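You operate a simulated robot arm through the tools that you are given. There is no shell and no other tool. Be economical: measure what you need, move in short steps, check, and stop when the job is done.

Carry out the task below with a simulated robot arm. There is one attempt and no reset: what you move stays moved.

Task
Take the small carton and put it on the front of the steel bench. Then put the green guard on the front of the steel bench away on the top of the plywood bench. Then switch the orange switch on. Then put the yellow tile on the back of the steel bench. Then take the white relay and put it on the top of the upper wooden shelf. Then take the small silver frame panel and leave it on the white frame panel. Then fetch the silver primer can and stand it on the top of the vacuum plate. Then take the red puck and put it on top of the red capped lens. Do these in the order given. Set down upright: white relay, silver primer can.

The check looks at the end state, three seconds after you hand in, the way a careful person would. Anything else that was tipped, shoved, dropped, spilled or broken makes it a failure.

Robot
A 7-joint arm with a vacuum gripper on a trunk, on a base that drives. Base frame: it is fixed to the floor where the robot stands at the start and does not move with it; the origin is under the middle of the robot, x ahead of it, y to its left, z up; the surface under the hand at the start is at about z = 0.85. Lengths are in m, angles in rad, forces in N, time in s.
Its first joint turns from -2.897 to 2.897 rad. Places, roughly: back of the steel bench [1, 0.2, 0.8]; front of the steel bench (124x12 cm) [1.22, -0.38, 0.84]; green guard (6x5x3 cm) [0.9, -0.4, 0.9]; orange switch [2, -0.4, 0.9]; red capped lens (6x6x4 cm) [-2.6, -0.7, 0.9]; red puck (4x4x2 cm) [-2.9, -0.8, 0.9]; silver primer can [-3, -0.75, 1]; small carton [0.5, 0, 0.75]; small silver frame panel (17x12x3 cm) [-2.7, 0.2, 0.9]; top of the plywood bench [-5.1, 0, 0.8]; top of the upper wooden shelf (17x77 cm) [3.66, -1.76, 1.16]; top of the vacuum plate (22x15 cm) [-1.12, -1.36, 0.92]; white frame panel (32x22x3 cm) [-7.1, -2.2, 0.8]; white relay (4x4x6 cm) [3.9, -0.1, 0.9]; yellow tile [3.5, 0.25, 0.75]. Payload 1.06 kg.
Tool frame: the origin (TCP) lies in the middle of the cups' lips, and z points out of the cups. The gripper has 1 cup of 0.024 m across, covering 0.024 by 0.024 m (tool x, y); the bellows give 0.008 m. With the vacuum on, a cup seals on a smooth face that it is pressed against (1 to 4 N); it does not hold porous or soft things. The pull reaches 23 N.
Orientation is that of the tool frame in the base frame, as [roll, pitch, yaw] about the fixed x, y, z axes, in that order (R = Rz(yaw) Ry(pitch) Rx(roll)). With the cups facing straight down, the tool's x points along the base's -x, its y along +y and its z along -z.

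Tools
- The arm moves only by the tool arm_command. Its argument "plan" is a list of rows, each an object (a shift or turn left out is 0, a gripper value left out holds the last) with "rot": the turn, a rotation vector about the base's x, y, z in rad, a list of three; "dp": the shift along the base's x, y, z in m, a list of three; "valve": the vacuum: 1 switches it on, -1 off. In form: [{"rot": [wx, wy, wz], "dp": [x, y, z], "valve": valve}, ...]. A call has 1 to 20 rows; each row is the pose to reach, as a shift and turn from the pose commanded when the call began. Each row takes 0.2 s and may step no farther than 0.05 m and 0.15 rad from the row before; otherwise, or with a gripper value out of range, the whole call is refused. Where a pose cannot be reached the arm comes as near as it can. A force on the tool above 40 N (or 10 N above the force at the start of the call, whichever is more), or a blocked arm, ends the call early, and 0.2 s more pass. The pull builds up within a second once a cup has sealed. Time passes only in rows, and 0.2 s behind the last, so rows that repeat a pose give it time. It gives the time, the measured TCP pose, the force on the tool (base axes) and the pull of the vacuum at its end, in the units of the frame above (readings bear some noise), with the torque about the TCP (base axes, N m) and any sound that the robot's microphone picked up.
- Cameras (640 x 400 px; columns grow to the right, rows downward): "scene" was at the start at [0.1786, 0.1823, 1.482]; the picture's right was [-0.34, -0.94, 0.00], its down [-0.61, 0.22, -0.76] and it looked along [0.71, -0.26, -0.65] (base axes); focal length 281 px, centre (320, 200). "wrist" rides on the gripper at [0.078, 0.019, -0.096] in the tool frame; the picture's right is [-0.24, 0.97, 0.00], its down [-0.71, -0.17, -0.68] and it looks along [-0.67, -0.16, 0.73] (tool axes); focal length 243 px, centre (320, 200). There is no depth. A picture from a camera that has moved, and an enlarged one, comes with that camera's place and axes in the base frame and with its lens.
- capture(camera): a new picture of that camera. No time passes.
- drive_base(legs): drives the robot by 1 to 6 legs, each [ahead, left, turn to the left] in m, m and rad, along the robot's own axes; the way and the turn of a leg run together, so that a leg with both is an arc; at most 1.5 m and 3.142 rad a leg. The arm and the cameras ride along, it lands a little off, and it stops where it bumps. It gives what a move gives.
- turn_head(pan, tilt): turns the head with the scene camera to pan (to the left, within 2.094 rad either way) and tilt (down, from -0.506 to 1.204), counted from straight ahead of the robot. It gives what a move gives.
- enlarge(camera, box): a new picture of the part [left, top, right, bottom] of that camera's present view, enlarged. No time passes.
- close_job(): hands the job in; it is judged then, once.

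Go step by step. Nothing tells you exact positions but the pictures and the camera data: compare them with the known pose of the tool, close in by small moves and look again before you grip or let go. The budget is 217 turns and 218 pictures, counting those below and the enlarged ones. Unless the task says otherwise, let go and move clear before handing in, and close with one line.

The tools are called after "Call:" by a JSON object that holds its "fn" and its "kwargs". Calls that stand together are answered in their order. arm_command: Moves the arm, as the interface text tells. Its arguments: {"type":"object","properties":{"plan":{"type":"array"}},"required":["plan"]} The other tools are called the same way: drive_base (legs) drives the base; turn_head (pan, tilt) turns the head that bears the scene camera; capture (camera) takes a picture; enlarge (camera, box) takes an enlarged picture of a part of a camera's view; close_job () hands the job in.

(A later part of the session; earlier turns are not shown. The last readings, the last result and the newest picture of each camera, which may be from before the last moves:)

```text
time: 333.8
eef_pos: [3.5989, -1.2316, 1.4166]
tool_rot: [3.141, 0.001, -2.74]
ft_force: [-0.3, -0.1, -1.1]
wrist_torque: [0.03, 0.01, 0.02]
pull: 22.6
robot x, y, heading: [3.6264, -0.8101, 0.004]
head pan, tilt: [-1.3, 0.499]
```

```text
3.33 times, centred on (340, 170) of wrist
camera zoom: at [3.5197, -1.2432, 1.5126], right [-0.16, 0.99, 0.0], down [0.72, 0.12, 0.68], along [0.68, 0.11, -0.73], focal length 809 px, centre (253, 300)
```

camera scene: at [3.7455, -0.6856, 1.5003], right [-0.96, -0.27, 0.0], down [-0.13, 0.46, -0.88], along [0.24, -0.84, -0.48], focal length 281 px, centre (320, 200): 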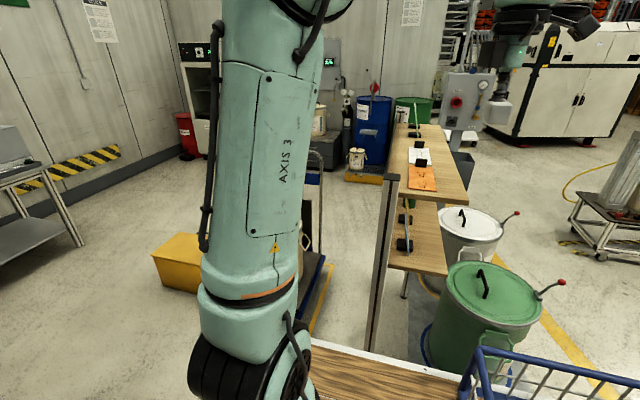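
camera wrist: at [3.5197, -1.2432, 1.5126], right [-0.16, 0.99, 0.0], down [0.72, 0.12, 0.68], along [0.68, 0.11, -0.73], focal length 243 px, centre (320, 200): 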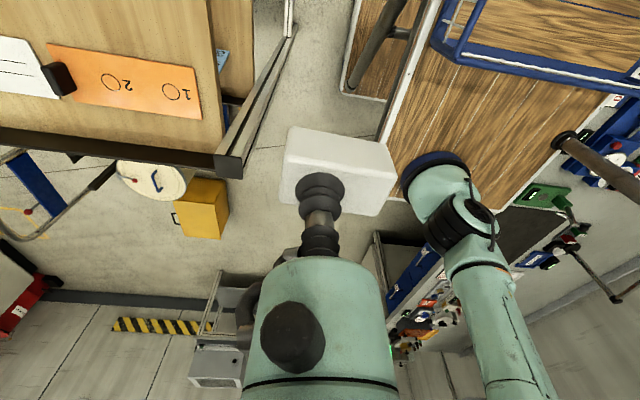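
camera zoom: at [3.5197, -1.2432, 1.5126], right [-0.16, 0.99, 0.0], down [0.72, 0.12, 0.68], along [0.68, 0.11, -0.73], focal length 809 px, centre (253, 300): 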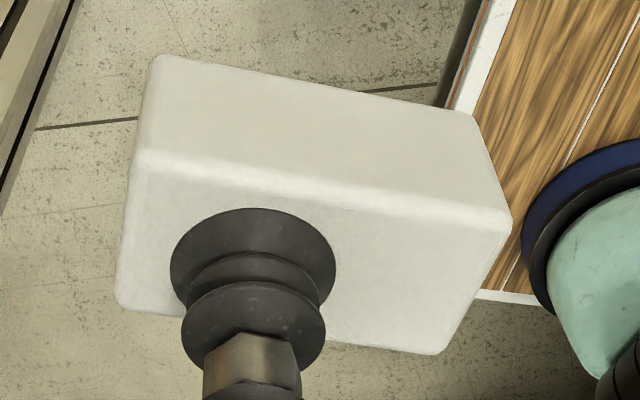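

Its axis is now within 4° of y; a small extra yaw, then I pitch the tool gradually toward -y while moving out.

Call:
{"fn": "arm_command", "kwargs": {"plan": [{"rot": [0, 0, 0.06]}, {"rot": [0, 0, 0.06]}]}}

Call:
{"fn": "arm_command", "kwargs": {"plan": [{"dp": [0, -0.012, 0], "rot": [-0.13, 0, 0]}, {"dp": [0, -0.024, 0], "rot": [-0.26, 0, 0]}, {"dp": [0, -0.036, 0], "rot": [-0.39, 0, 0]}, {"dp": [0, -0.048, 0], "rot": [-0.52, 0, 0]}, {"dp": [0, -0.06, 0], "rot": [-0.65, 0, 0]}, {"dp": [0, -0.072, 0], "rot": [-0.78, 0, 0]}, {"dp": [0, -0.084, 0], "rot": [-0.91, 0, 0]}, {"dp": [0, -0.096, 0], "rot": [-1.04, 0, 0]}, {"dp": [0, -0.108, 0], "rot": [-1.17, 0, 0]}, {"dp": [0, -0.12, 0], "rot": [-1.3, 0, 0]}, {"dp": [0, -0.13, 0], "rot": [-1.43, 0, 0]}, {"dp": [0, -0.13, 0], "rot": [-1.5708, 0, 0]}, {"dp": [0, -0.13, 0], "rot": [-1.5708, 0, 0]}]}}

Call:
{"fn": "capture", "kwargs": {"camera": "scene"}}

Call:
{"fn": "capture", "kwargs": {"camera": "wrist"}}

```text
time: 334.4
eef_pos: [3.5996, -1.2312, 1.4151]
tool_rot: [-3.141, 0.0, -2.68]
ft_force: [-0.3, 0.6, -0.1]
wrist_torque: [-0.01, 0.01, 0.0]
pull: 22.8
robot x, y, heading: [3.6219, -0.8086, 0.005]
head pan, tilt: [-1.3, 0.499]
```

```text
time: 337.2
eef_pos: [3.6013, -1.3618, 1.4148]
tool_rot: [-1.569, -0.46, -3.141]
ft_force: [0.5, -0.6, -0.5]
wrist_torque: [0.0, 0.02, -0.02]
pull: 23.4
out of reach, approached as far as the arm can: row 8
robot x, y, heading: [3.6248, -0.8117, 0.006]
head pan, tilt: [-1.3, 0.499]
```

```text
111 pictures are left
camera scene: at [3.7456, -0.6855, 1.5003], right [-0.96, -0.27, 0.0], down [-0.13, 0.46, -0.88], along [0.24, -0.84, -0.48], focal length 281 px, centre (320, 200)
```

scene: 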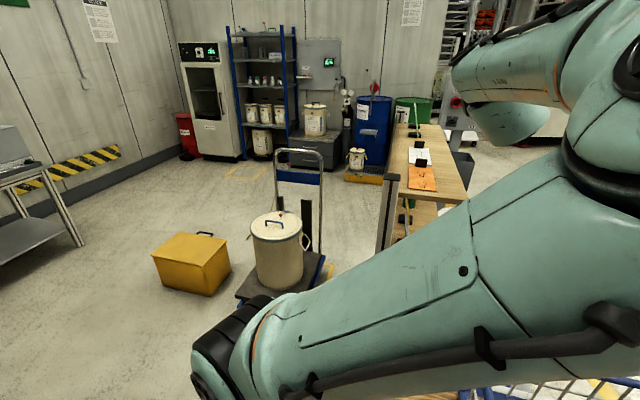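

```text
110 pictures are left
camera wrist: at [3.5207, -1.2654, 1.4338], right [-0.22, 0.0, -0.98], down [0.71, 0.69, -0.16], along [0.67, -0.73, -0.15], focal length 243 px, centre (320, 200)
```

wrist: 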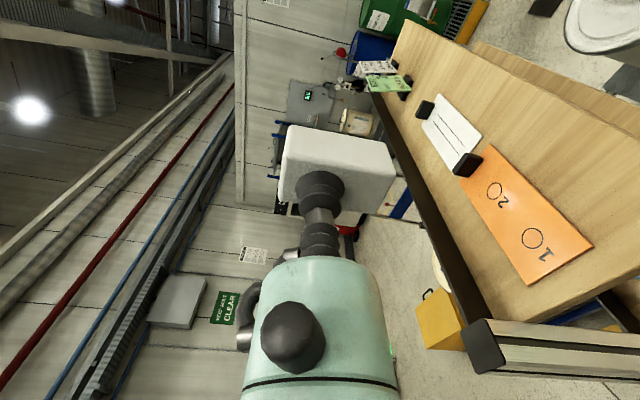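

The relay is upright in the horizontal tool. Now I bring it over the free patch at (3.593, -1.40) and down to a few cm above the shelf.

Call:
{"fn": "arm_command", "kwargs": {"plan": [{"dp": [-0.004, -0.012, -0.01]}, {"dp": [-0.008, -0.023, -0.03]}, {"dp": [-0.008, -0.023, -0.06]}, {"dp": [-0.008, -0.023, -0.09]}, {"dp": [-0.008, -0.023, -0.12]}, {"dp": [-0.008, -0.023, -0.15]}, {"dp": [-0.008, -0.023, -0.17]}, {"dp": [-0.008, -0.023, -0.185]}, {"dp": [-0.008, -0.023, -0.185]}]}}

Call:
{"fn": "capture", "kwargs": {"camera": "wrist"}}

Call:
{"fn": "capture", "kwargs": {"camera": "scene"}}

```text
time: 339.2
eef_pos: [3.5924, -1.3841, 1.2304]
tool_rot: [-1.571, -0.462, 3.141]
ft_force: [-0.7, -0.1, 0.2]
wrist_torque: [0.0, -0.02, -0.04]
pull: 22.9
robot x, y, heading: [3.6258, -0.8094, 0.01]
head pan, tilt: [-1.3, 0.499]
```

```text
109 pictures are left
camera wrist: at [3.5137, -1.2884, 1.2485], right [-0.22, 0.0, -0.98], down [0.71, 0.69, -0.16], along [0.67, -0.73, -0.15], focal length 243 px, centre (320, 200)
```

wrist: 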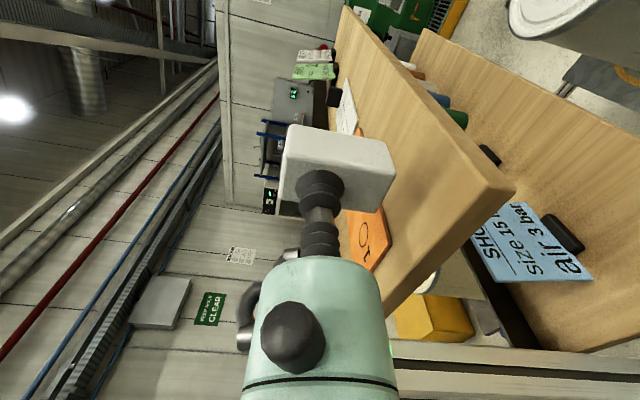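

```text
108 pictures are left
camera scene: at [3.7455, -0.6854, 1.5003], right [-0.96, -0.27, 0.0], down [-0.13, 0.46, -0.88], along [0.24, -0.84, -0.48], focal length 281 px, centre (320, 200)
```

scene: 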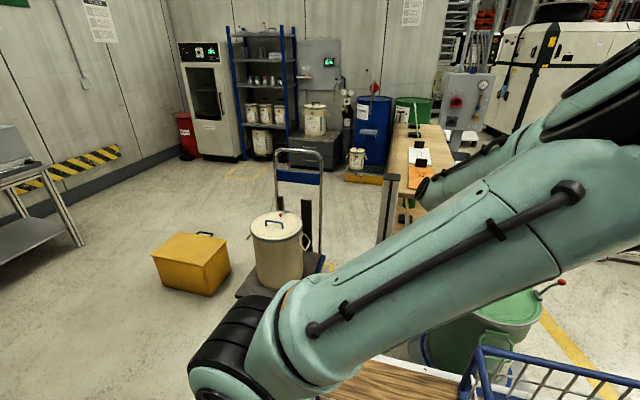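

The relay hangs over the shelf corner region with margin. Lowering toward contact (expected TCP z ≈ 1.20).

Call:
{"fn": "arm_command", "kwargs": {"plan": [{"dp": [0, 0, -0.01]}, {"dp": [0, 0, -0.018]}, {"dp": [0, 0, -0.023]}, {"dp": [0, 0, -0.026]}, {"dp": [0, 0, -0.028]}, {"dp": [0, 0, -0.028]}]}}

Call:
{"fn": "enlarge", "kwargs": {"camera": "wrist", "box": [260, 90, 520, 270]}}

```text
time: 340.6
eef_pos: [3.5913, -1.384, 1.2037]
tool_rot: [-1.569, -0.461, 3.14]
ft_force: [-1.2, 2.8, 11.5]
wrist_torque: [0.05, 0.03, 0.0]
pull: 23.1
robot x, y, heading: [3.6193, -0.8082, 0.005]
head pan, tilt: [-1.3, 0.499]
```

```text
2.22 times, centred on (390, 180) of wrist
camera zoom: at [3.5122, -1.2879, 1.2223], right [-0.22, 0.0, -0.98], down [0.71, 0.68, -0.16], along [0.67, -0.73, -0.15], focal length 539 px, centre (164, 244)
```

zoom: 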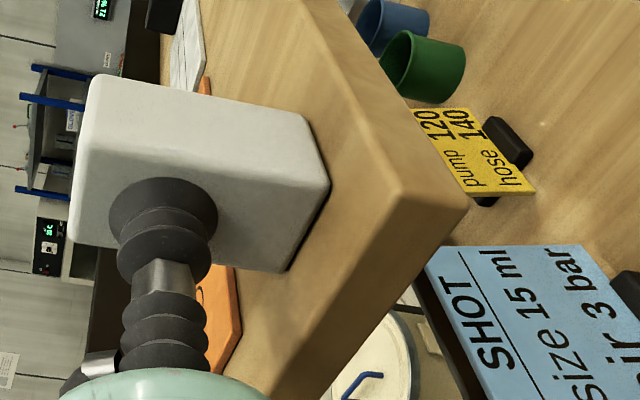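

Contact made (11 N). I ease off, release, wait, and retreat straight back in +y.

Call:
{"fn": "arm_command", "kwargs": {"plan": [{"dp": [0, 0, 0.002]}, {"dp": [0, 0, 0.002], "valve": -1}, {"dp": [0, 0, 0.002]}, {"dp": [0, 0, 0.002]}, {"dp": [0, 0, 0.002]}, {"dp": [0, 0.004, 0.002]}, {"dp": [0, 0.01, 0.002]}, {"dp": [0, 0.02, 0.002]}, {"dp": [0, 0.035, 0.002]}, {"dp": [0, 0.05, 0.002]}, {"dp": [0, 0.07, 0.002]}, {"dp": [0, 0.07, 0.002]}]}}

Call:
{"fn": "capture", "kwargs": {"camera": "wrist"}}

```text
time: 343.2
eef_pos: [3.5919, -1.3139, 1.2047]
tool_rot: [-1.57, -0.461, 3.141]
ft_force: [-0.7, -0.5, -0.1]
wrist_torque: [0.02, 0.03, 0.02]
pull: 0.0
robot x, y, heading: [3.6195, -0.8053, 0.006]
head pan, tilt: [-1.3, 0.499]
```

```text
106 pictures are left
camera wrist: at [3.512, -1.2181, 1.223], right [-0.22, 0.0, -0.98], down [0.71, 0.68, -0.16], along [0.67, -0.73, -0.15], focal length 243 px, centre (320, 200)
```

wrist: 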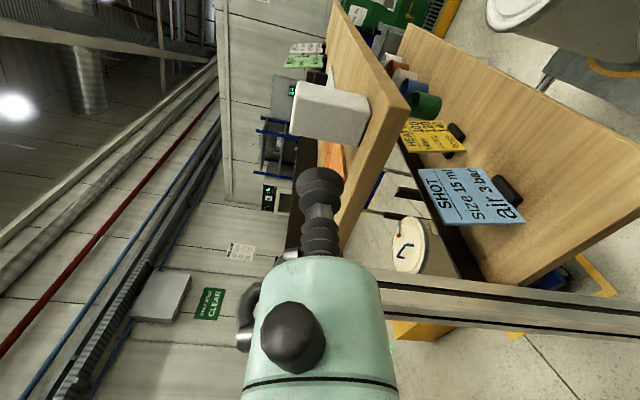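

The relay stands upright on the upper shelf. Raising the tool and reversing the pitch.

Call:
{"fn": "arm_command", "kwargs": {"plan": [{"dp": [0, 0.02, 0.03]}, {"dp": [0, 0.02, 0.07]}, {"dp": [0, 0.01, 0.11]}, {"dp": [0.005, -0.01, 0.15]}, {"dp": [0.01, -0.03, 0.18]}, {"dp": [0.01, -0.05, 0.21]}, {"dp": [0.01, -0.05, 0.21]}]}}

Call:
{"fn": "arm_command", "kwargs": {"plan": [{"dp": [0, 0.0, 0], "rot": [0.13, 0, 0]}, {"dp": [0, 0.012, 0], "rot": [0.26, 0, 0]}, {"dp": [0, 0.024, 0], "rot": [0.39, 0, 0]}, {"dp": [0, 0.036, 0], "rot": [0.52, 0, 0]}, {"dp": [0, 0.048, 0], "rot": [0.65, 0, 0]}, {"dp": [0, 0.06, 0], "rot": [0.78, 0, 0]}, {"dp": [0, 0.072, 0], "rot": [0.91, 0, 0]}, {"dp": [0, 0.084, 0], "rot": [1.04, 0, 0]}, {"dp": [0, 0.096, 0], "rot": [1.17, 0, 0]}, {"dp": [0, 0.108, 0], "rot": [1.3, 0, 0]}, {"dp": [0, 0.12, 0], "rot": [1.43, 0, 0]}, {"dp": [0, 0.13, 0], "rot": [1.5708, 0, 0]}, {"dp": [0, 0.13, 0], "rot": [1.5708, 0, 0]}]}}

Call:
{"fn": "enlarge", "kwargs": {"camera": "scene", "box": [370, 110, 500, 220]}}

```text
time: 344.8
eef_pos: [3.6031, -1.3646, 1.4181]
tool_rot: [-1.57, -0.46, 3.141]
ft_force: [0.4, 0.1, -0.1]
wrist_torque: [0.0, -0.01, -0.01]
pull: 0.0
robot x, y, heading: [3.6217, -0.808, 0.013]
head pan, tilt: [-1.3, 0.499]
```

```text
time: 347.6
eef_pos: [3.6029, -1.2339, 1.4156]
tool_rot: [3.139, 0.0, -2.679]
ft_force: [0.5, 0.5, -0.1]
wrist_torque: [-0.03, 0.01, 0.0]
pull: 0.1
robot x, y, heading: [3.6229, -0.8084, 0.005]
head pan, tilt: [-1.3, 0.499]
```

```text
3.64 times, centred on (435, 165) of scene
camera zoom: at [3.7455, -0.6855, 1.5003], right [-0.96, -0.27, 0.0], down [-0.13, 0.46, -0.88], along [0.24, -0.84, -0.48], focal length 1022 px, centre (-98, 327)
```

zoom: 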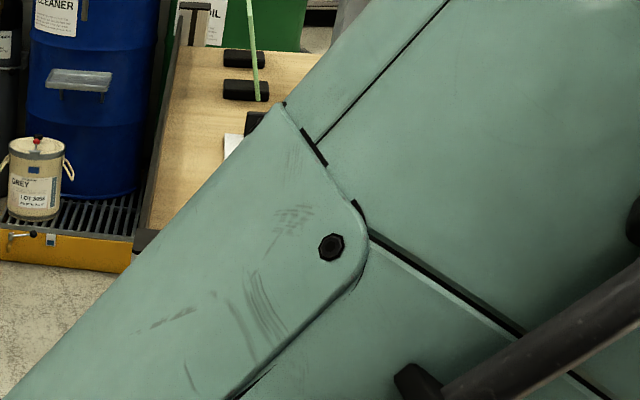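

Now swinging the empty arm back to the front of the robot.

Call:
{"fn": "arm_command", "kwargs": {"plan": [{"dp": [0.03, -0.03, 0], "rot": [0, 0, -0.04]}, {"dp": [0.07, -0.05, 0], "rot": [0, 0, -0.08]}, {"dp": [0.115, -0.065, 0], "rot": [0, 0, -0.12]}, {"dp": [0.16, -0.075, 0], "rot": [0, 0, -0.16]}, {"dp": [0.205, -0.08, 0], "rot": [0, 0, -0.2]}, {"dp": [0.25, -0.075, 0], "rot": [0, 0, -0.24]}, {"dp": [0.295, -0.065, 0], "rot": [0, 0, -0.28]}, {"dp": [0.34, -0.05, 0], "rot": [0, 0, -0.32]}, {"dp": [0.385, -0.03, 0], "rot": [0, 0, -0.36]}, {"dp": [0.425, -0.005, 0], "rot": [0, 0, -0.4]}, {"dp": [0.46, 0.03, 0], "rot": [0, 0, -0.454]}, {"dp": [0.495, 0.065, 0], "rot": [0, 0, -0.454]}, {"dp": [0.525, 0.1, 0], "rot": [0, 0, -0.454]}, {"dp": [0.55, 0.14, 0], "rot": [0, 0, -0.454]}, {"dp": [0.57, 0.185, 0], "rot": [0, 0, -0.454]}, {"dp": [0.585, 0.23, 0], "rot": [0, 0, -0.454]}, {"dp": [0.59, 0.275, 0], "rot": [0, 0, -0.454]}, {"dp": [0.59, 0.32, 0], "rot": [0, 0, -0.454]}, {"dp": [0.58, 0.365, 0], "rot": [0, 0, -0.454]}, {"dp": [0.57, 0.4, 0], "rot": [0, 0, -0.454]}]}}

Call:
{"fn": "enlarge", "kwargs": {"camera": "scene", "box": [370, 110, 500, 220]}}

Call:
{"fn": "capture", "kwargs": {"camera": "scene"}}

```text
time: 351.8
eef_pos: [4.1743, -0.8329, 1.4122]
tool_rot: [3.141, 0.001, -3.137]
ft_force: [-0.1, 0.2, 0.8]
wrist_torque: [0.0, 0.01, 0.01]
pull: 0.0
robot x, y, heading: [3.6254, -0.8095, 0.007]
head pan, tilt: [-1.3, 0.499]
```

```text
3.64 times, centred on (435, 165) of scene
camera zoom: at [3.7457, -0.6858, 1.5003], right [-0.96, -0.27, 0.0], down [-0.13, 0.46, -0.88], along [0.24, -0.84, -0.48], focal length 1022 px, centre (-98, 327)
```

zoom: 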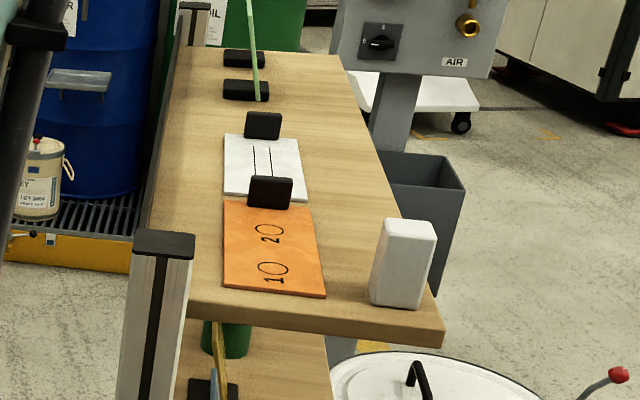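

```text
103 pictures are left
camera scene: at [3.7457, -0.6858, 1.5003], right [-0.96, -0.27, 0.0], down [-0.13, 0.46, -0.88], along [0.24, -0.84, -0.48], focal length 281 px, centre (320, 200)
```

scene: 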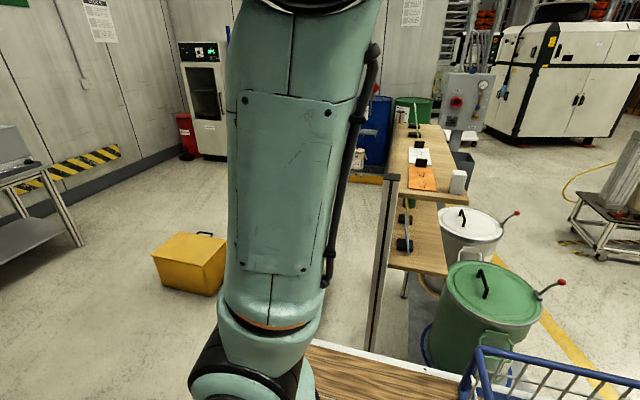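

The relay stands upright and nothing else moved. Next the small silver frame panel; lowering the arm to carry height and backing out.

Call:
{"fn": "arm_command", "kwargs": {"plan": [{"dp": [-0.01, 0.01, -0.04]}, {"dp": [-0.02, 0.02, -0.085]}, {"dp": [-0.03, 0.02, -0.13]}, {"dp": [-0.035, 0.02, -0.175]}, {"dp": [-0.035, 0.02, -0.22]}, {"dp": [-0.035, 0.02, -0.25]}, {"dp": [-0.035, 0.02, -0.25]}]}}

Call:
{"fn": "drive_base", "kwargs": {"legs": [[-1.2, -0.05, 0], [-0.4, -0.4, 0], [0, 0, 3.1]]}}

Call:
{"fn": "turn_head", "kwargs": {"pan": 0, "tilt": 0.4}}

Call:
{"fn": "capture", "kwargs": {"camera": "scene"}}

```text
time: 353.4
eef_pos: [4.1389, -0.8134, 1.1619]
tool_rot: [3.141, 0.001, -3.135]
ft_force: [0.1, 0.8, -0.5]
wrist_torque: [0.0, 0.03, -0.02]
pull: 0.1
robot x, y, heading: [3.6234, -0.8099, 0.01]
head pan, tilt: [-1.3, 0.499]
```

```text
time: 369.4
eef_pos: [1.5128, -1.2146, 1.164]
tool_rot: [3.141, 0.001, -0.134]
ft_force: [0.1, 0.0, 0.2]
wrist_torque: [0.0, 0.0, -0.01]
pull: 0.0
robot x, y, heading: [2.0262, -1.2905, 3.004]
head pan, tilt: [-1.3, 0.499]
```

```text
time: 370.9
eef_pos: [1.5146, -1.2167, 1.1639]
tool_rot: [-3.141, 0.001, -0.134]
ft_force: [-0.4, 0.5, 0.7]
wrist_torque: [0.02, -0.03, 0.04]
pull: 0.2
robot x, y, heading: [2.0237, -1.2928, 3.006]
head pan, tilt: [0.0, 0.4]
```

```text
102 pictures are left
camera scene: at [1.8029, -1.4722, 1.5094], right [0.13, 0.99, 0.0], down [0.39, -0.05, -0.92], along [-0.91, 0.12, -0.39], focal length 281 px, centre (320, 200)
```

scene: 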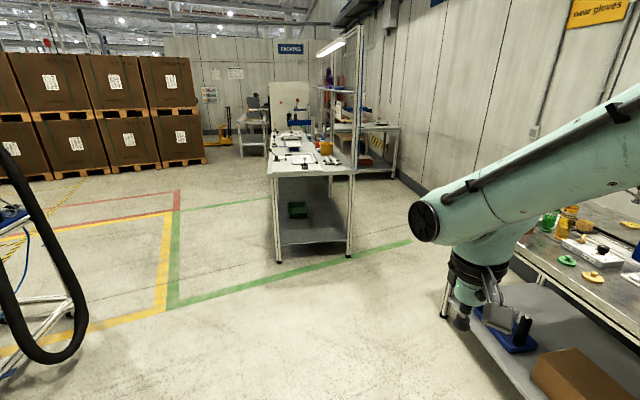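

Call:
{"fn": "drive_base", "kwargs": {"legs": [[0, 0, 0.13], [1.38, 0.55, 0], [1.0, 0.25, 0], [1.45, 0.1, 0]]}}

Call:
{"fn": "capture", "kwargs": {"camera": "scene"}}

```text
time: 390.3
eef_pos: [-2.268, -2.1725, 1.163]
tool_rot: [-3.14, 0.0, 0.009]
ft_force: [0.1, 0.4, -0.1]
wrist_torque: [-0.01, -0.01, 0.03]
pull: 0.0
robot x, y, heading: [-1.7512, -2.1732, -3.131]
head pan, tilt: [0.0, 0.4]
```

```text
101 pictures are left
camera scene: at [-1.945, -2.3853, 1.5094], right [-0.01, 1.0, 0.0], down [0.39, 0.0, -0.92], along [-0.92, -0.01, -0.39], focal length 281 px, centre (320, 200)
```

scene: 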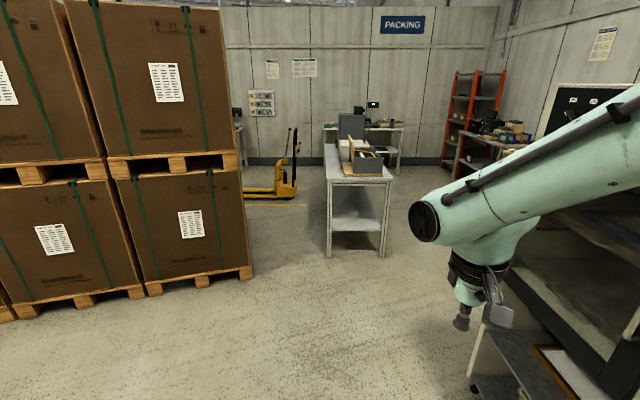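

Call:
{"fn": "drive_base", "kwargs": {"legs": [[1.5, 0, 0], [0.12, 0, 0], [0, 0, -1.58], [0.5, 0.12, 0], [0.65, 0, 0]]}}

Call:
{"fn": "turn_head", "kwargs": {"pan": -0.6, "tilt": 0.5}}

Call:
{"fn": "capture", "kwargs": {"camera": "scene"}}

```text
time: 408.2
eef_pos: [-3.582, -0.5427, 1.1627]
tool_rot: [3.141, 0.0, -1.531]
ft_force: [-0.1, -0.2, 0.8]
wrist_torque: [-0.02, 0.0, 0.0]
pull: 0.0
robot x, y, heading: [-3.5723, -1.0568, 1.611]
head pan, tilt: [0.0, 0.4]
```

```text
time: 409.2
eef_pos: [-3.5808, -0.5418, 1.163]
tool_rot: [3.141, 0.0, -1.53]
ft_force: [-0.3, -0.2, 0.5]
wrist_torque: [0.0, 0.01, 0.02]
pull: 0.0
robot x, y, heading: [-3.5669, -1.0578, 1.616]
head pan, tilt: [-0.6, 0.499]
```

```text
100 pictures are left
camera scene: at [-3.7351, -0.8873, 1.5003], right [0.85, -0.53, 0.0], down [-0.25, -0.41, -0.88], along [0.47, 0.74, -0.48], focal length 281 px, centre (320, 200)
```

scene: 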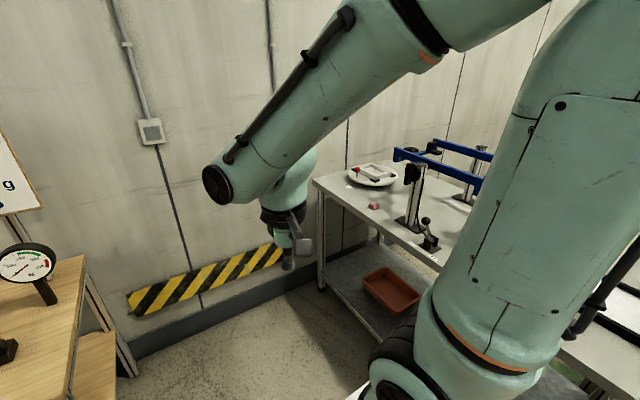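

Call:
{"fn": "enlarge", "kwargs": {"camera": "scene", "box": [320, 140, 500, 260]}}

```text
3.33 times, centred on (410, 200) of scene
camera zoom: at [-3.7351, -0.8873, 1.5003], right [0.85, -0.53, 0.0], down [-0.25, -0.41, -0.88], along [0.47, 0.74, -0.48], focal length 936 px, centre (20, 200)
```

zoom: 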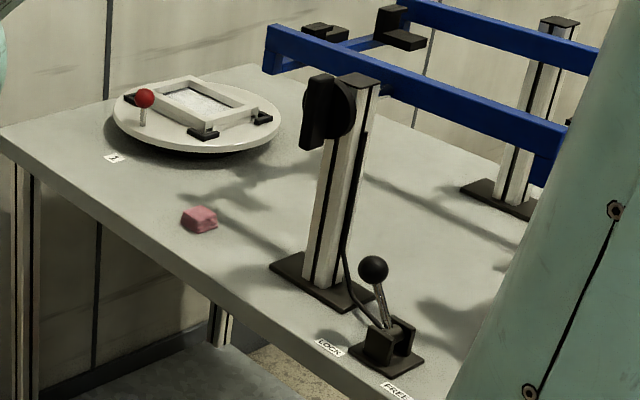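

The small silver frame sits on a turntable near (-2.69, 0.18), north of a blue gantry. I'll stand west of that bench, facing +x.

Call:
{"fn": "drive_base", "kwargs": {"legs": [[0, 0, -1.616], [0, 0.6, 0], [0.05, 0.48, 0]]}}

Call:
{"fn": "turn_head", "kwargs": {"pan": -0.1, "tilt": 0.6}}

Call:
{"fn": "capture", "kwargs": {"camera": "scene"}}

Call:
{"fn": "capture", "kwargs": {"camera": "wrist"}}

```text
time: 419.3
eef_pos: [-2.8979, -0.0311, 1.1632]
tool_rot: [-3.14, 0.0, 3.027]
ft_force: [-0.4, 0.2, 0.0]
wrist_torque: [-0.01, -0.01, 0.04]
pull: 0.2
robot x, y, heading: [-3.4089, 0.0355, -0.114]
head pan, tilt: [-0.6, 0.499]
```

```text
time: 420.2
eef_pos: [-2.898, -0.0313, 1.1632]
tool_rot: [3.141, 0.001, 3.028]
ft_force: [-0.1, 0.3, 0.0]
wrist_torque: [0.01, -0.01, 0.02]
pull: 0.0
robot x, y, heading: [-3.4095, 0.0365, -0.118]
head pan, tilt: [-0.099, 0.6]
```

```text
98 pictures are left
camera scene: at [-3.2013, 0.2142, 1.4912], right [-0.21, -0.98, 0.0], down [-0.55, 0.12, -0.83], along [0.81, -0.18, -0.56], focal length 281 px, centre (320, 200)
```

scene: 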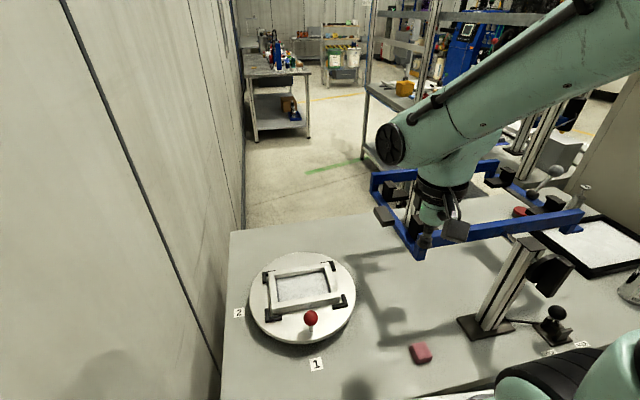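

```text
97 pictures are left
camera wrist: at [-2.9747, -0.0031, 1.2592], right [0.34, 0.94, 0.0], down [0.68, -0.25, 0.68], along [0.64, -0.24, -0.73], focal length 243 px, centre (320, 200)
```

wrist: 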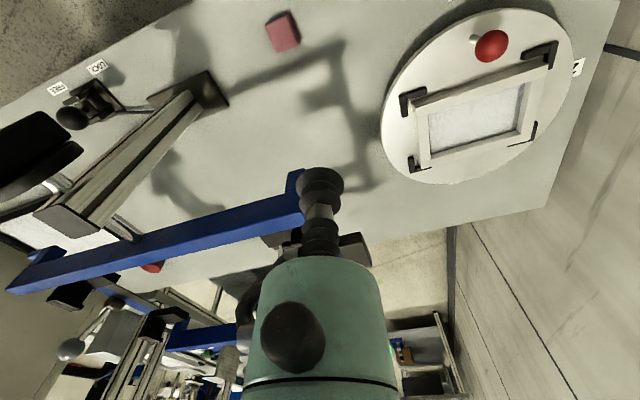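

The tool is near the gantry bar's end; I rise first, then go left over the turntable.

Call:
{"fn": "arm_command", "kwargs": {"plan": [{"dp": [0, 0, 0.04]}, {"dp": [0, 0.02, 0.07]}, {"dp": [0.02, 0.06, 0.08]}, {"dp": [0.05, 0.095, 0.08]}, {"dp": [0.08, 0.13, 0.08]}, {"dp": [0.115, 0.165, 0.07]}, {"dp": [0.145, 0.19, 0.04]}, {"dp": [0.16, 0.19, 0.0]}, {"dp": [0.16, 0.19, -0.04]}, {"dp": [0.16, 0.19, -0.08]}, {"dp": [0.16, 0.19, -0.08]}]}}

Call:
{"fn": "capture", "kwargs": {"camera": "wrist"}}

Call:
{"fn": "enlarge", "kwargs": {"camera": "scene", "box": [220, 230, 380, 350]}}

```text
refused: row 6 steps farther than a row can; nothing moved
```

```text
96 pictures are left
camera wrist: at [-2.9747, -0.0031, 1.2592], right [0.34, 0.94, 0.0], down [0.68, -0.25, 0.68], along [0.64, -0.24, -0.73], focal length 243 px, centre (320, 200)
```

wrist: 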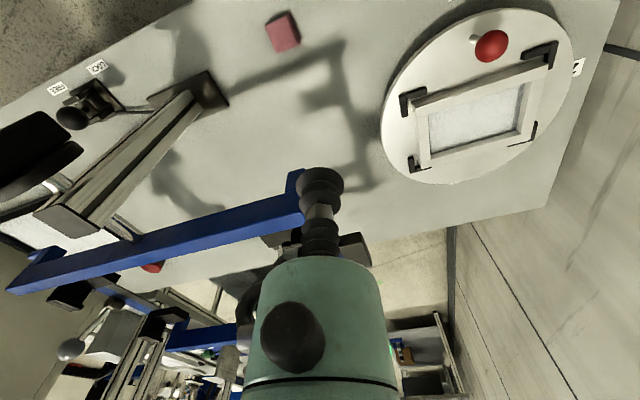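

```text
3.33 times, centred on (300, 290) of scene
camera zoom: at [-3.2013, 0.2142, 1.4912], right [-0.21, -0.98, 0.0], down [-0.55, 0.12, -0.83], along [0.81, -0.18, -0.56], focal length 936 px, centre (387, -100)
```

zoom: 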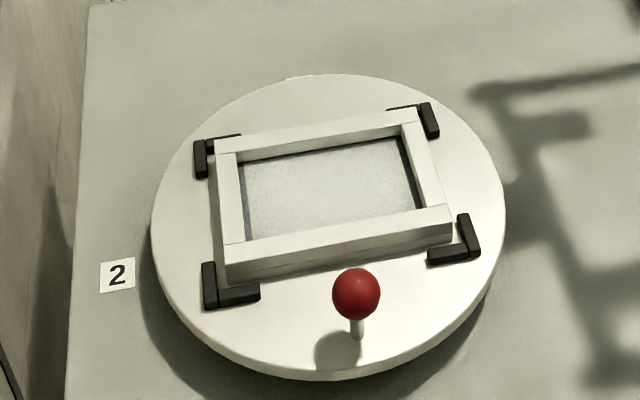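

Call:
{"fn": "arm_command", "kwargs": {"plan": [{"dp": [0, 0, 0.04]}, {"dp": [0, 0.02, 0.07]}, {"dp": [0.02, 0.05, 0.08]}, {"dp": [0.05, 0.08, 0.08]}, {"dp": [0.08, 0.11, 0.08]}, {"dp": [0.11, 0.14, 0.07]}, {"dp": [0.135, 0.165, 0.045]}, {"dp": [0.155, 0.185, 0.01]}, {"dp": [0.16, 0.19, -0.03]}, {"dp": [0.16, 0.19, -0.07]}, {"dp": [0.16, 0.19, -0.07]}]}}

Call:
{"fn": "capture", "kwargs": {"camera": "wrist"}}

```text
time: 422.6
eef_pos: [-2.7363, 0.1581, 1.0902]
tool_rot: [-3.142, 0.0, 3.029]
ft_force: [-0.4, -0.4, -0.6]
wrist_torque: [-0.04, -0.03, 0.0]
pull: 0.0
robot x, y, heading: [-3.4101, 0.0324, -0.112]
head pan, tilt: [-0.099, 0.6]
```

```text
94 pictures are left
camera wrist: at [-2.8136, 0.1867, 1.1866], right [0.34, 0.94, 0.0], down [0.68, -0.25, 0.69], along [0.64, -0.24, -0.73], focal length 243 px, centre (320, 200)
```

wrist: 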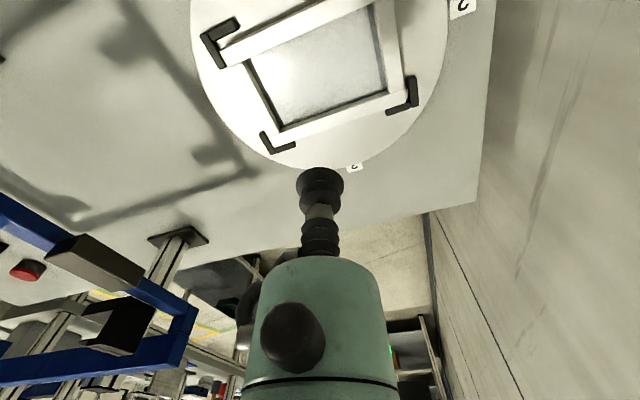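

Call:
{"fn": "enlarge", "kwargs": {"camera": "wrist", "box": [200, 0, 440, 160]}}

```text
2.50 times, centred on (320, 80) of wrist
camera zoom: at [-2.8136, 0.1867, 1.1866], right [0.34, 0.94, 0.0], down [0.68, -0.25, 0.69], along [0.64, -0.24, -0.73], focal length 606 px, centre (320, 500)
```

zoom: 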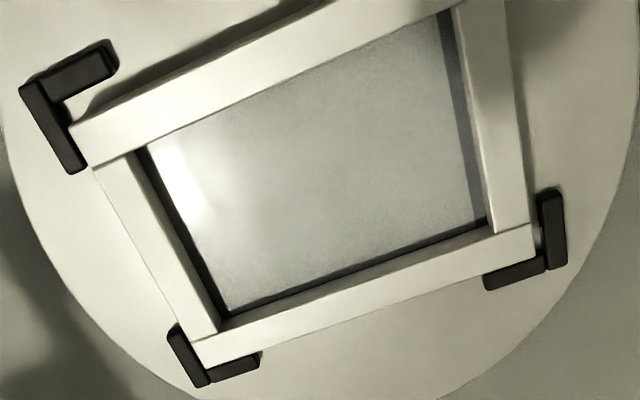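

The inner surface looks glossy and smooth, so I'll try the vacuum at its centre, near (-2.743, 0.159). Lowering in stages.

Call:
{"fn": "arm_command", "kwargs": {"plan": [{"dp": [-0.006, 0.001, -0.04]}, {"dp": [-0.006, 0.001, -0.08]}, {"dp": [-0.006, 0.001, -0.11]}, {"dp": [-0.006, 0.001, -0.11]}]}}

Call:
{"fn": "enlarge", "kwargs": {"camera": "wrist", "box": [200, 20, 440, 220]}}

Call:
{"fn": "enlarge", "kwargs": {"camera": "scene", "box": [220, 230, 380, 350]}}

```text
time: 423.6
eef_pos: [-2.7401, 0.1589, 0.9814]
tool_rot: [-3.141, 0.0, 3.028]
ft_force: [-1.0, 0.4, 0.2]
wrist_torque: [0.0, 0.01, -0.01]
pull: 0.1
robot x, y, heading: [-3.4107, 0.0349, -0.119]
head pan, tilt: [-0.099, 0.6]
```

```text
2.00 times, centred on (320, 120) of wrist
camera zoom: at [-2.8177, 0.1873, 1.0773], right [0.34, 0.94, 0.0], down [0.68, -0.25, 0.68], along [0.64, -0.24, -0.73], focal length 485 px, centre (320, 360)
```

zoom: 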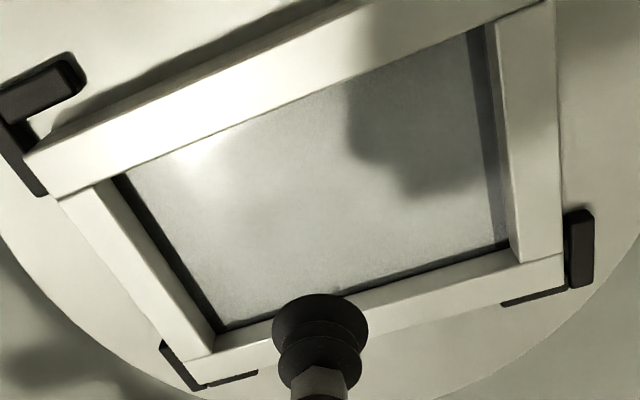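

```text
3.33 times, centred on (300, 290) of scene
camera zoom: at [-3.2013, 0.2143, 1.4912], right [-0.21, -0.98, 0.0], down [-0.55, 0.12, -0.83], along [0.81, -0.17, -0.56], focal length 936 px, centre (387, -100)
```

zoom: 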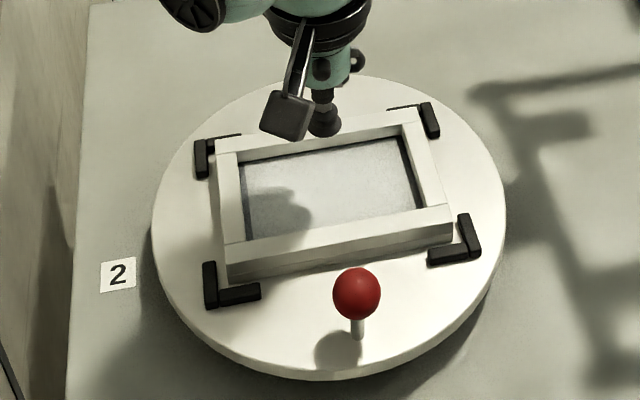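

Call:
{"fn": "arm_command", "kwargs": {"plan": [{"dp": [-0.005, 0.003, -0.015], "valve": 1}, {"dp": [-0.005, 0.003, -0.03]}, {"dp": [-0.005, 0.003, -0.04]}, {"dp": [-0.005, 0.003, -0.046]}, {"dp": [-0.005, 0.003, -0.052]}, {"dp": [-0.005, 0.003, -0.058]}, {"dp": [-0.005, 0.003, -0.064]}, {"dp": [-0.005, 0.003, -0.064]}]}}

Call:
{"fn": "enlarge", "kwargs": {"camera": "wrist", "box": [200, 60, 440, 220]}}

```text
time: 425.4
eef_pos: [-2.7489, 0.1615, 0.9181]
tool_rot: [-3.14, 0.0, 3.029]
ft_force: [0.9, -0.7, 0.3]
wrist_torque: [0.02, -0.02, -0.01]
pull: 0.2
robot x, y, heading: [-3.4086, 0.036, -0.112]
head pan, tilt: [-0.099, 0.6]
```

```text
2.50 times, centred on (320, 140) of wrist
camera zoom: at [-2.8254, 0.191, 1.0141], right [0.34, 0.94, 0.0], down [0.68, -0.25, 0.69], along [0.64, -0.24, -0.73], focal length 606 px, centre (320, 350)
```

zoom: 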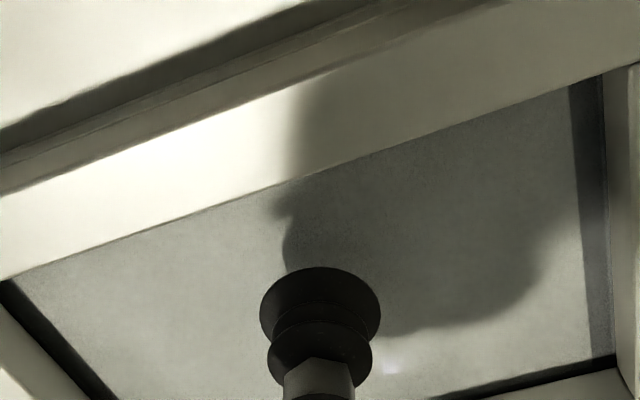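

Call:
{"fn": "arm_command", "kwargs": {"plan": [{"dp": [0, 0, -0.006]}, {"dp": [0, 0, -0.012]}, {"dp": [0, 0, -0.017]}, {"dp": [0, 0, -0.022]}, {"dp": [0, 0, -0.026]}, {"dp": [0, 0, -0.03]}, {"dp": [0, 0, -0.03]}]}}

```text
time: 426.8
eef_pos: [-2.7489, 0.1632, 0.8935]
tool_rot: [3.14, 0.002, 3.029]
ft_force: [-7.4, -2.6, 22.0]
wrist_torque: [0.02, -0.08, 0.03]
pull: 23.0
robot x, y, heading: [-3.4109, 0.0363, -0.113]
head pan, tilt: [-0.099, 0.6]
stopped in row 6: the force on the tool passed its limit at 48 N (the readings are from after the stop); the commanded pose is now the measured one
```

Sealed on the inner face at z ≈ 0.895. Lifting straight up slowly.

Call:
{"fn": "arm_command", "kwargs": {"plan": [{"dp": [0, 0, 0.008]}, {"dp": [0, 0, 0.02]}, {"dp": [0, 0, 0.035]}, {"dp": [0, 0, 0.05]}, {"dp": [0, 0, 0.07]}, {"dp": [0, 0, 0.095]}, {"dp": [0, 0, 0.12]}, {"dp": [0, 0, 0.15]}, {"dp": [0, 0, 0.18]}, {"dp": [0, 0, 0.21]}, {"dp": [0, 0, 0.24]}, {"dp": [0, 0, 0.27]}, {"dp": [0, 0, 0.27]}]}}

Call:
{"fn": "capture", "kwargs": {"camera": "scene"}}

Call:
{"fn": "capture", "kwargs": {"camera": "wrist"}}

```text
time: 429.6
eef_pos: [-2.7473, 0.1657, 1.1609]
tool_rot: [3.141, 0.001, 3.028]
ft_force: [0.3, 0.8, -2.2]
wrist_torque: [0.02, 0.04, -0.02]
pull: 23.2
robot x, y, heading: [-3.4088, 0.0325, -0.115]
head pan, tilt: [-0.099, 0.6]
```

```text
89 pictures are left
camera scene: at [-3.2011, 0.2143, 1.4912], right [-0.21, -0.98, 0.0], down [-0.55, 0.12, -0.82], along [0.81, -0.17, -0.57], focal length 281 px, centre (320, 200)
```

scene: 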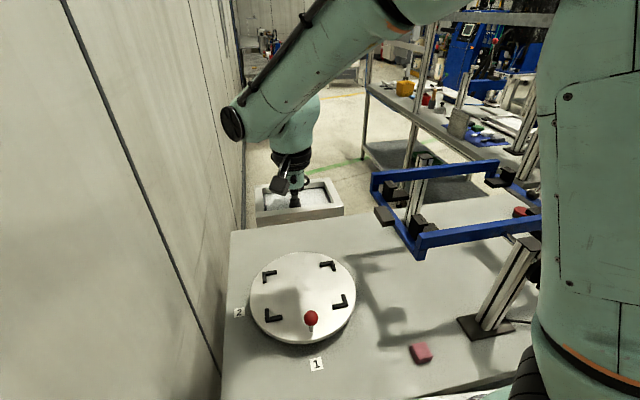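

```text
88 pictures are left
camera wrist: at [-2.8231, 0.1934, 1.2569], right [0.34, 0.94, 0.0], down [0.68, -0.25, 0.69], along [0.64, -0.23, -0.73], focal length 243 px, centre (320, 200)
```

wrist: 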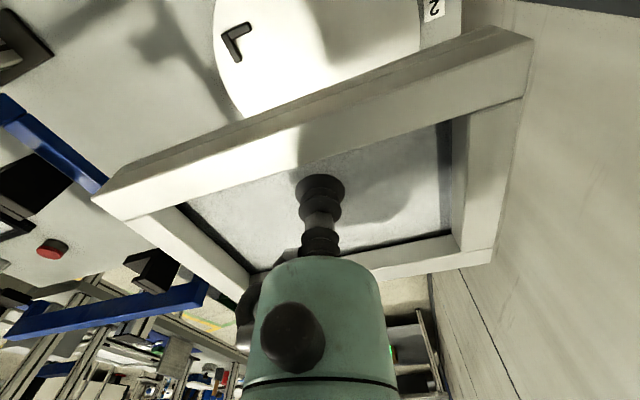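

The panel is in hand. I raise it, retract it, and back out of the slot between benches.

Call:
{"fn": "arm_command", "kwargs": {"plan": [{"dp": [0, 0, 0.03]}, {"dp": [0, 0, 0.06]}, {"dp": [0, 0, 0.09]}, {"dp": [-0.03, -0.02, 0.11]}, {"dp": [-0.06, -0.05, 0.12]}, {"dp": [-0.09, -0.08, 0.12]}, {"dp": [-0.12, -0.1, 0.12]}, {"dp": [-0.145, -0.115, 0.12]}, {"dp": [-0.145, -0.115, 0.12]}]}}

Call:
{"fn": "drive_base", "kwargs": {"legs": [[-0.14, 0, 0.11], [0, -0.65, 0], [0, 0, 1.57], [0, 0, 1.57]]}}

Call:
{"fn": "turn_head", "kwargs": {"pan": 0.1, "tilt": 0.4}}

Call:
{"fn": "capture", "kwargs": {"camera": "scene"}}

```text
time: 431.6
eef_pos: [-2.8954, 0.0477, 1.2827]
tool_rot: [-3.141, 0.0, 3.027]
ft_force: [0.3, -0.6, -3.1]
wrist_torque: [0.02, 0.05, 0.0]
pull: 23.0
robot x, y, heading: [-3.4099, 0.0328, -0.112]
head pan, tilt: [-0.099, 0.6]
```

```text
time: 443.8
eef_pos: [-4.0664, -0.6791, 1.2817]
tool_rot: [3.14, -0.001, 0.002]
ft_force: [0.3, -1.2, -2.8]
wrist_torque: [0.0, -0.04, -0.03]
pull: 22.9
robot x, y, heading: [-3.5523, -0.6074, -3.136]
head pan, tilt: [-0.099, 0.6]
```

```text
time: 444.5
eef_pos: [-4.0657, -0.6796, 1.2813]
tool_rot: [3.14, 0.0, 0.0]
ft_force: [0.3, 0.2, -2.5]
wrist_torque: [-0.03, -0.05, -0.02]
pull: 22.7
robot x, y, heading: [-3.552, -0.6059, -3.139]
head pan, tilt: [0.099, 0.4]
```

```text
87 pictures are left
camera scene: at [-3.7493, -0.8258, 1.5094], right [-0.1, 0.99, 0.0], down [0.39, 0.04, -0.92], along [-0.92, -0.09, -0.39], focal length 281 px, centre (320, 200)
```

scene: 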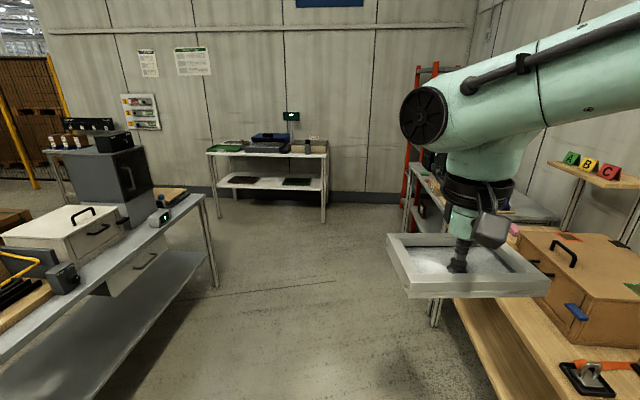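

I see the far table with something at its left end around (-6.9, -2.2). I drive west between the benches to look.

Call:
{"fn": "drive_base", "kwargs": {"legs": [[0.5, 0.4, 0], [1.4, 0, 0]]}}

Call:
{"fn": "turn_head", "kwargs": {"pan": 0.4, "tilt": 0.4}}

Call:
{"fn": "capture", "kwargs": {"camera": "scene"}}

```text
time: 454.7
eef_pos: [-5.9637, -1.1729, 1.2823]
tool_rot: [3.14, 0.0, 0.061]
ft_force: [-0.6, -1.0, -3.0]
wrist_torque: [0.0, -0.06, -0.01]
pull: 22.3
robot x, y, heading: [-5.4581, -1.0715, -3.079]
head pan, tilt: [0.099, 0.4]
```

```text
time: 455.5
eef_pos: [-5.9626, -1.1731, 1.2816]
tool_rot: [3.14, -0.001, 0.061]
ft_force: [0.4, 0.2, -3.2]
wrist_torque: [-0.02, -0.05, 0.01]
pull: 23.3
robot x, y, heading: [-5.4581, -1.072, -3.078]
head pan, tilt: [0.4, 0.4]
```

```text
86 pictures are left
camera scene: at [-5.6295, -1.3268, 1.5094], right [-0.44, 0.9, 0.0], down [0.35, 0.17, -0.92], along [-0.83, -0.41, -0.39], focal length 281 px, centre (320, 200)
```

scene: 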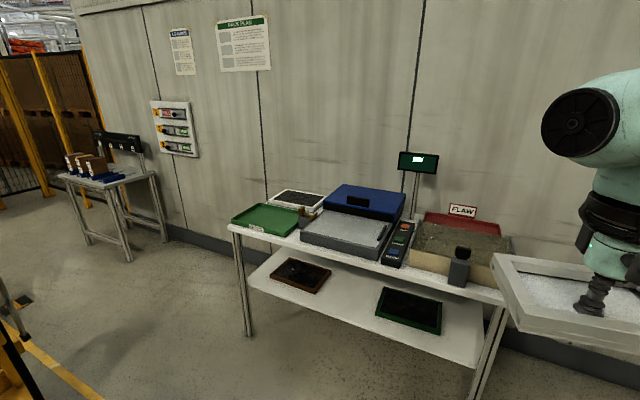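

Call:
{"fn": "enlarge", "kwargs": {"camera": "scene", "box": [220, 160, 420, 280]}}

```text
3.20 times, centred on (320, 220) of scene
camera zoom: at [-5.6295, -1.3268, 1.5094], right [-0.44, 0.9, 0.0], down [0.35, 0.17, -0.92], along [-0.83, -0.41, -0.39], focal length 899 px, centre (320, 136)
```

zoom: 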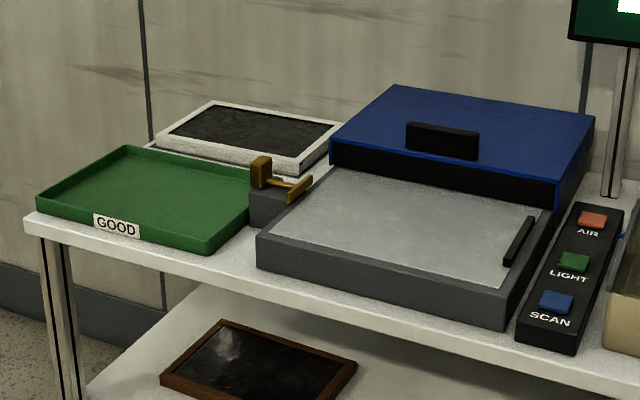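

The white frame (with dark inside) is at about (-7.07, -2.20), at the back left of this table. I position the base in front of it.

Call:
{"fn": "drive_base", "kwargs": {"legs": [[0.5, 0, -0.063], [0, 1.05, 0]]}}

Call:
{"fn": "turn_head", "kwargs": {"pan": 0.0, "tilt": 0.6}}

Call:
{"fn": "capture", "kwargs": {"camera": "scene"}}

Call:
{"fn": "capture", "kwargs": {"camera": "wrist"}}

```text
time: 463.5
eef_pos: [-6.4838, -2.1986, 1.2817]
tool_rot: [-3.141, 0.0, -0.013]
ft_force: [-0.8, 0.6, -3.0]
wrist_torque: [0.02, -0.01, -0.01]
pull: 22.9
robot x, y, heading: [-5.9744, -2.1307, 3.129]
head pan, tilt: [0.4, 0.4]
```

```text
time: 464.4
eef_pos: [-6.4827, -2.1982, 1.281]
tool_rot: [3.139, 0.0, -0.013]
ft_force: [0.3, 0.3, -3.4]
wrist_torque: [-0.01, -0.06, 0.0]
pull: 22.8
robot x, y, heading: [-5.9709, -2.1319, 3.128]
head pan, tilt: [0.0, 0.6]
```

```text
84 pictures are left
camera scene: at [-6.1643, -2.3399, 1.4912], right [0.01, 1.0, 0.0], down [0.56, -0.01, -0.83], along [-0.83, 0.01, -0.56], focal length 281 px, centre (320, 200)
```

scene: 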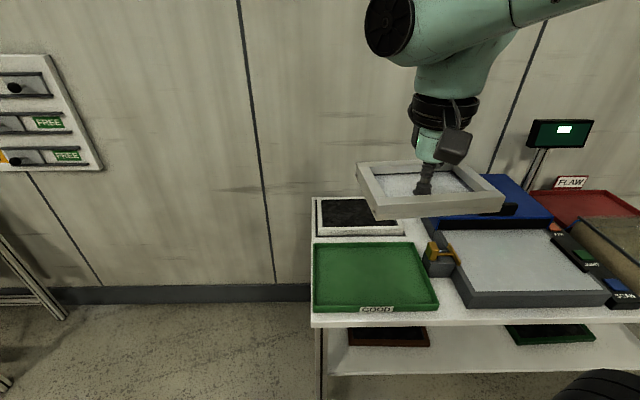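

```text
83 pictures are left
camera wrist: at [-6.4054, -2.2171, 1.3779], right [-0.25, -0.97, 0.0], down [-0.71, 0.18, 0.69], along [-0.66, 0.17, -0.73], focal length 243 px, centre (320, 200)
```

wrist: 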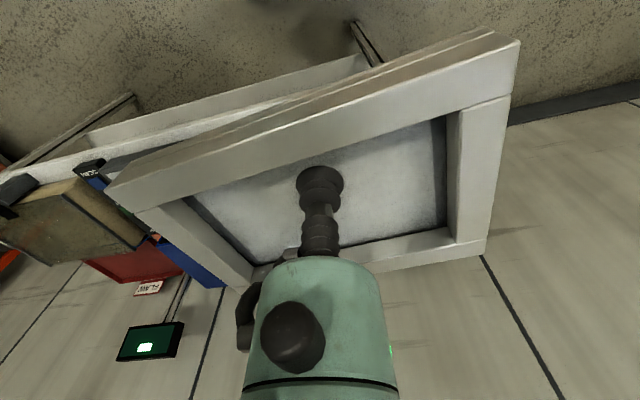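

Moving the base closer so the frame is within reach.

Call:
{"fn": "drive_base", "kwargs": {"legs": [[0.18, 0, 0.012]]}}

Call:
{"fn": "arm_command", "kwargs": {"plan": [{"dp": [-0.045, 0.0, 0], "rot": [0, 0, -0.02]}, {"dp": [-0.09, 0.0, 0], "rot": [0, 0, -0.04]}, {"dp": [-0.135, 0.0, 0], "rot": [0, 0, -0.06]}, {"dp": [-0.18, 0.0, 0], "rot": [0, 0, -0.08]}, {"dp": [-0.225, 0.0, 0], "rot": [0, 0, -0.1]}, {"dp": [-0.27, 0.005, 0], "rot": [0, 0, -0.115]}, {"dp": [-0.315, 0.01, 0], "rot": [0, 0, -0.115]}, {"dp": [-0.36, 0.01, -0.01], "rot": [0, 0, -0.115]}, {"dp": [-0.39, 0.01, -0.03], "rot": [0, 0, -0.115]}, {"dp": [-0.4, 0.01, -0.07], "rot": [0, 0, -0.115]}, {"dp": [-0.4, 0.01, -0.11], "rot": [0, 0, -0.115]}, {"dp": [-0.4, 0.01, -0.15], "rot": [0, 0, -0.115]}, {"dp": [-0.4, 0.01, -0.15], "rot": [0, 0, -0.115]}]}}

Call:
{"fn": "capture", "kwargs": {"camera": "scene"}}

Call:
{"fn": "capture", "kwargs": {"camera": "wrist"}}

```text
time: 465.9
eef_pos: [-6.6624, -2.2005, 1.2813]
tool_rot: [-3.141, 0.001, -0.006]
ft_force: [0.6, 0.8, -2.9]
wrist_torque: [-0.01, -0.03, -0.01]
pull: 23.2
robot x, y, heading: [-6.1503, -2.1335, 3.137]
head pan, tilt: [0.0, 0.6]
```

```text
time: 468.7
eef_pos: [-7.0589, -2.1893, 1.1307]
tool_rot: [3.14, -0.001, -0.123]
ft_force: [0.3, -0.6, -2.1]
wrist_torque: [-0.02, -0.06, 0.02]
pull: 22.6
robot x, y, heading: [-6.1507, -2.1317, 3.136]
head pan, tilt: [0.0, 0.6]
```

```text
82 pictures are left
camera scene: at [-6.3414, -2.3398, 1.4912], right [0.01, 1.0, 0.0], down [0.56, 0.0, -0.83], along [-0.83, 0.0, -0.56], focal length 281 px, centre (320, 200)
```

scene: 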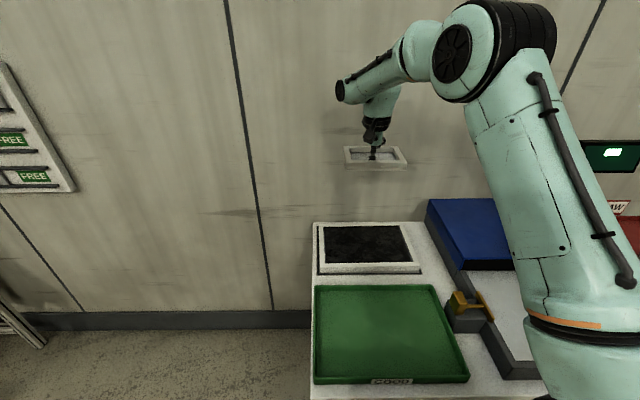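

```text
81 pictures are left
camera wrist: at [-6.9844, -2.2169, 1.2271], right [-0.35, -0.94, 0.0], down [-0.68, 0.26, 0.69], along [-0.64, 0.24, -0.73], focal length 243 px, centre (320, 200)
```

wrist: 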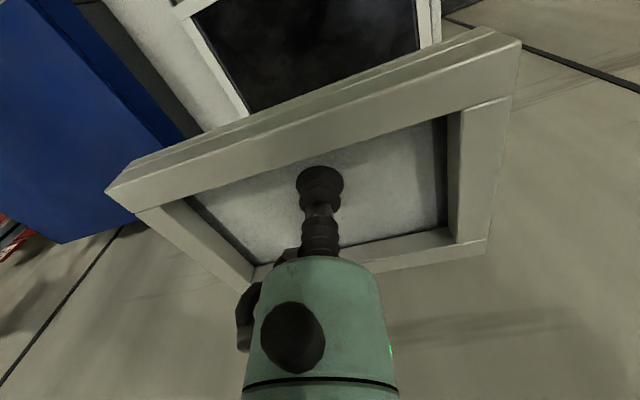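

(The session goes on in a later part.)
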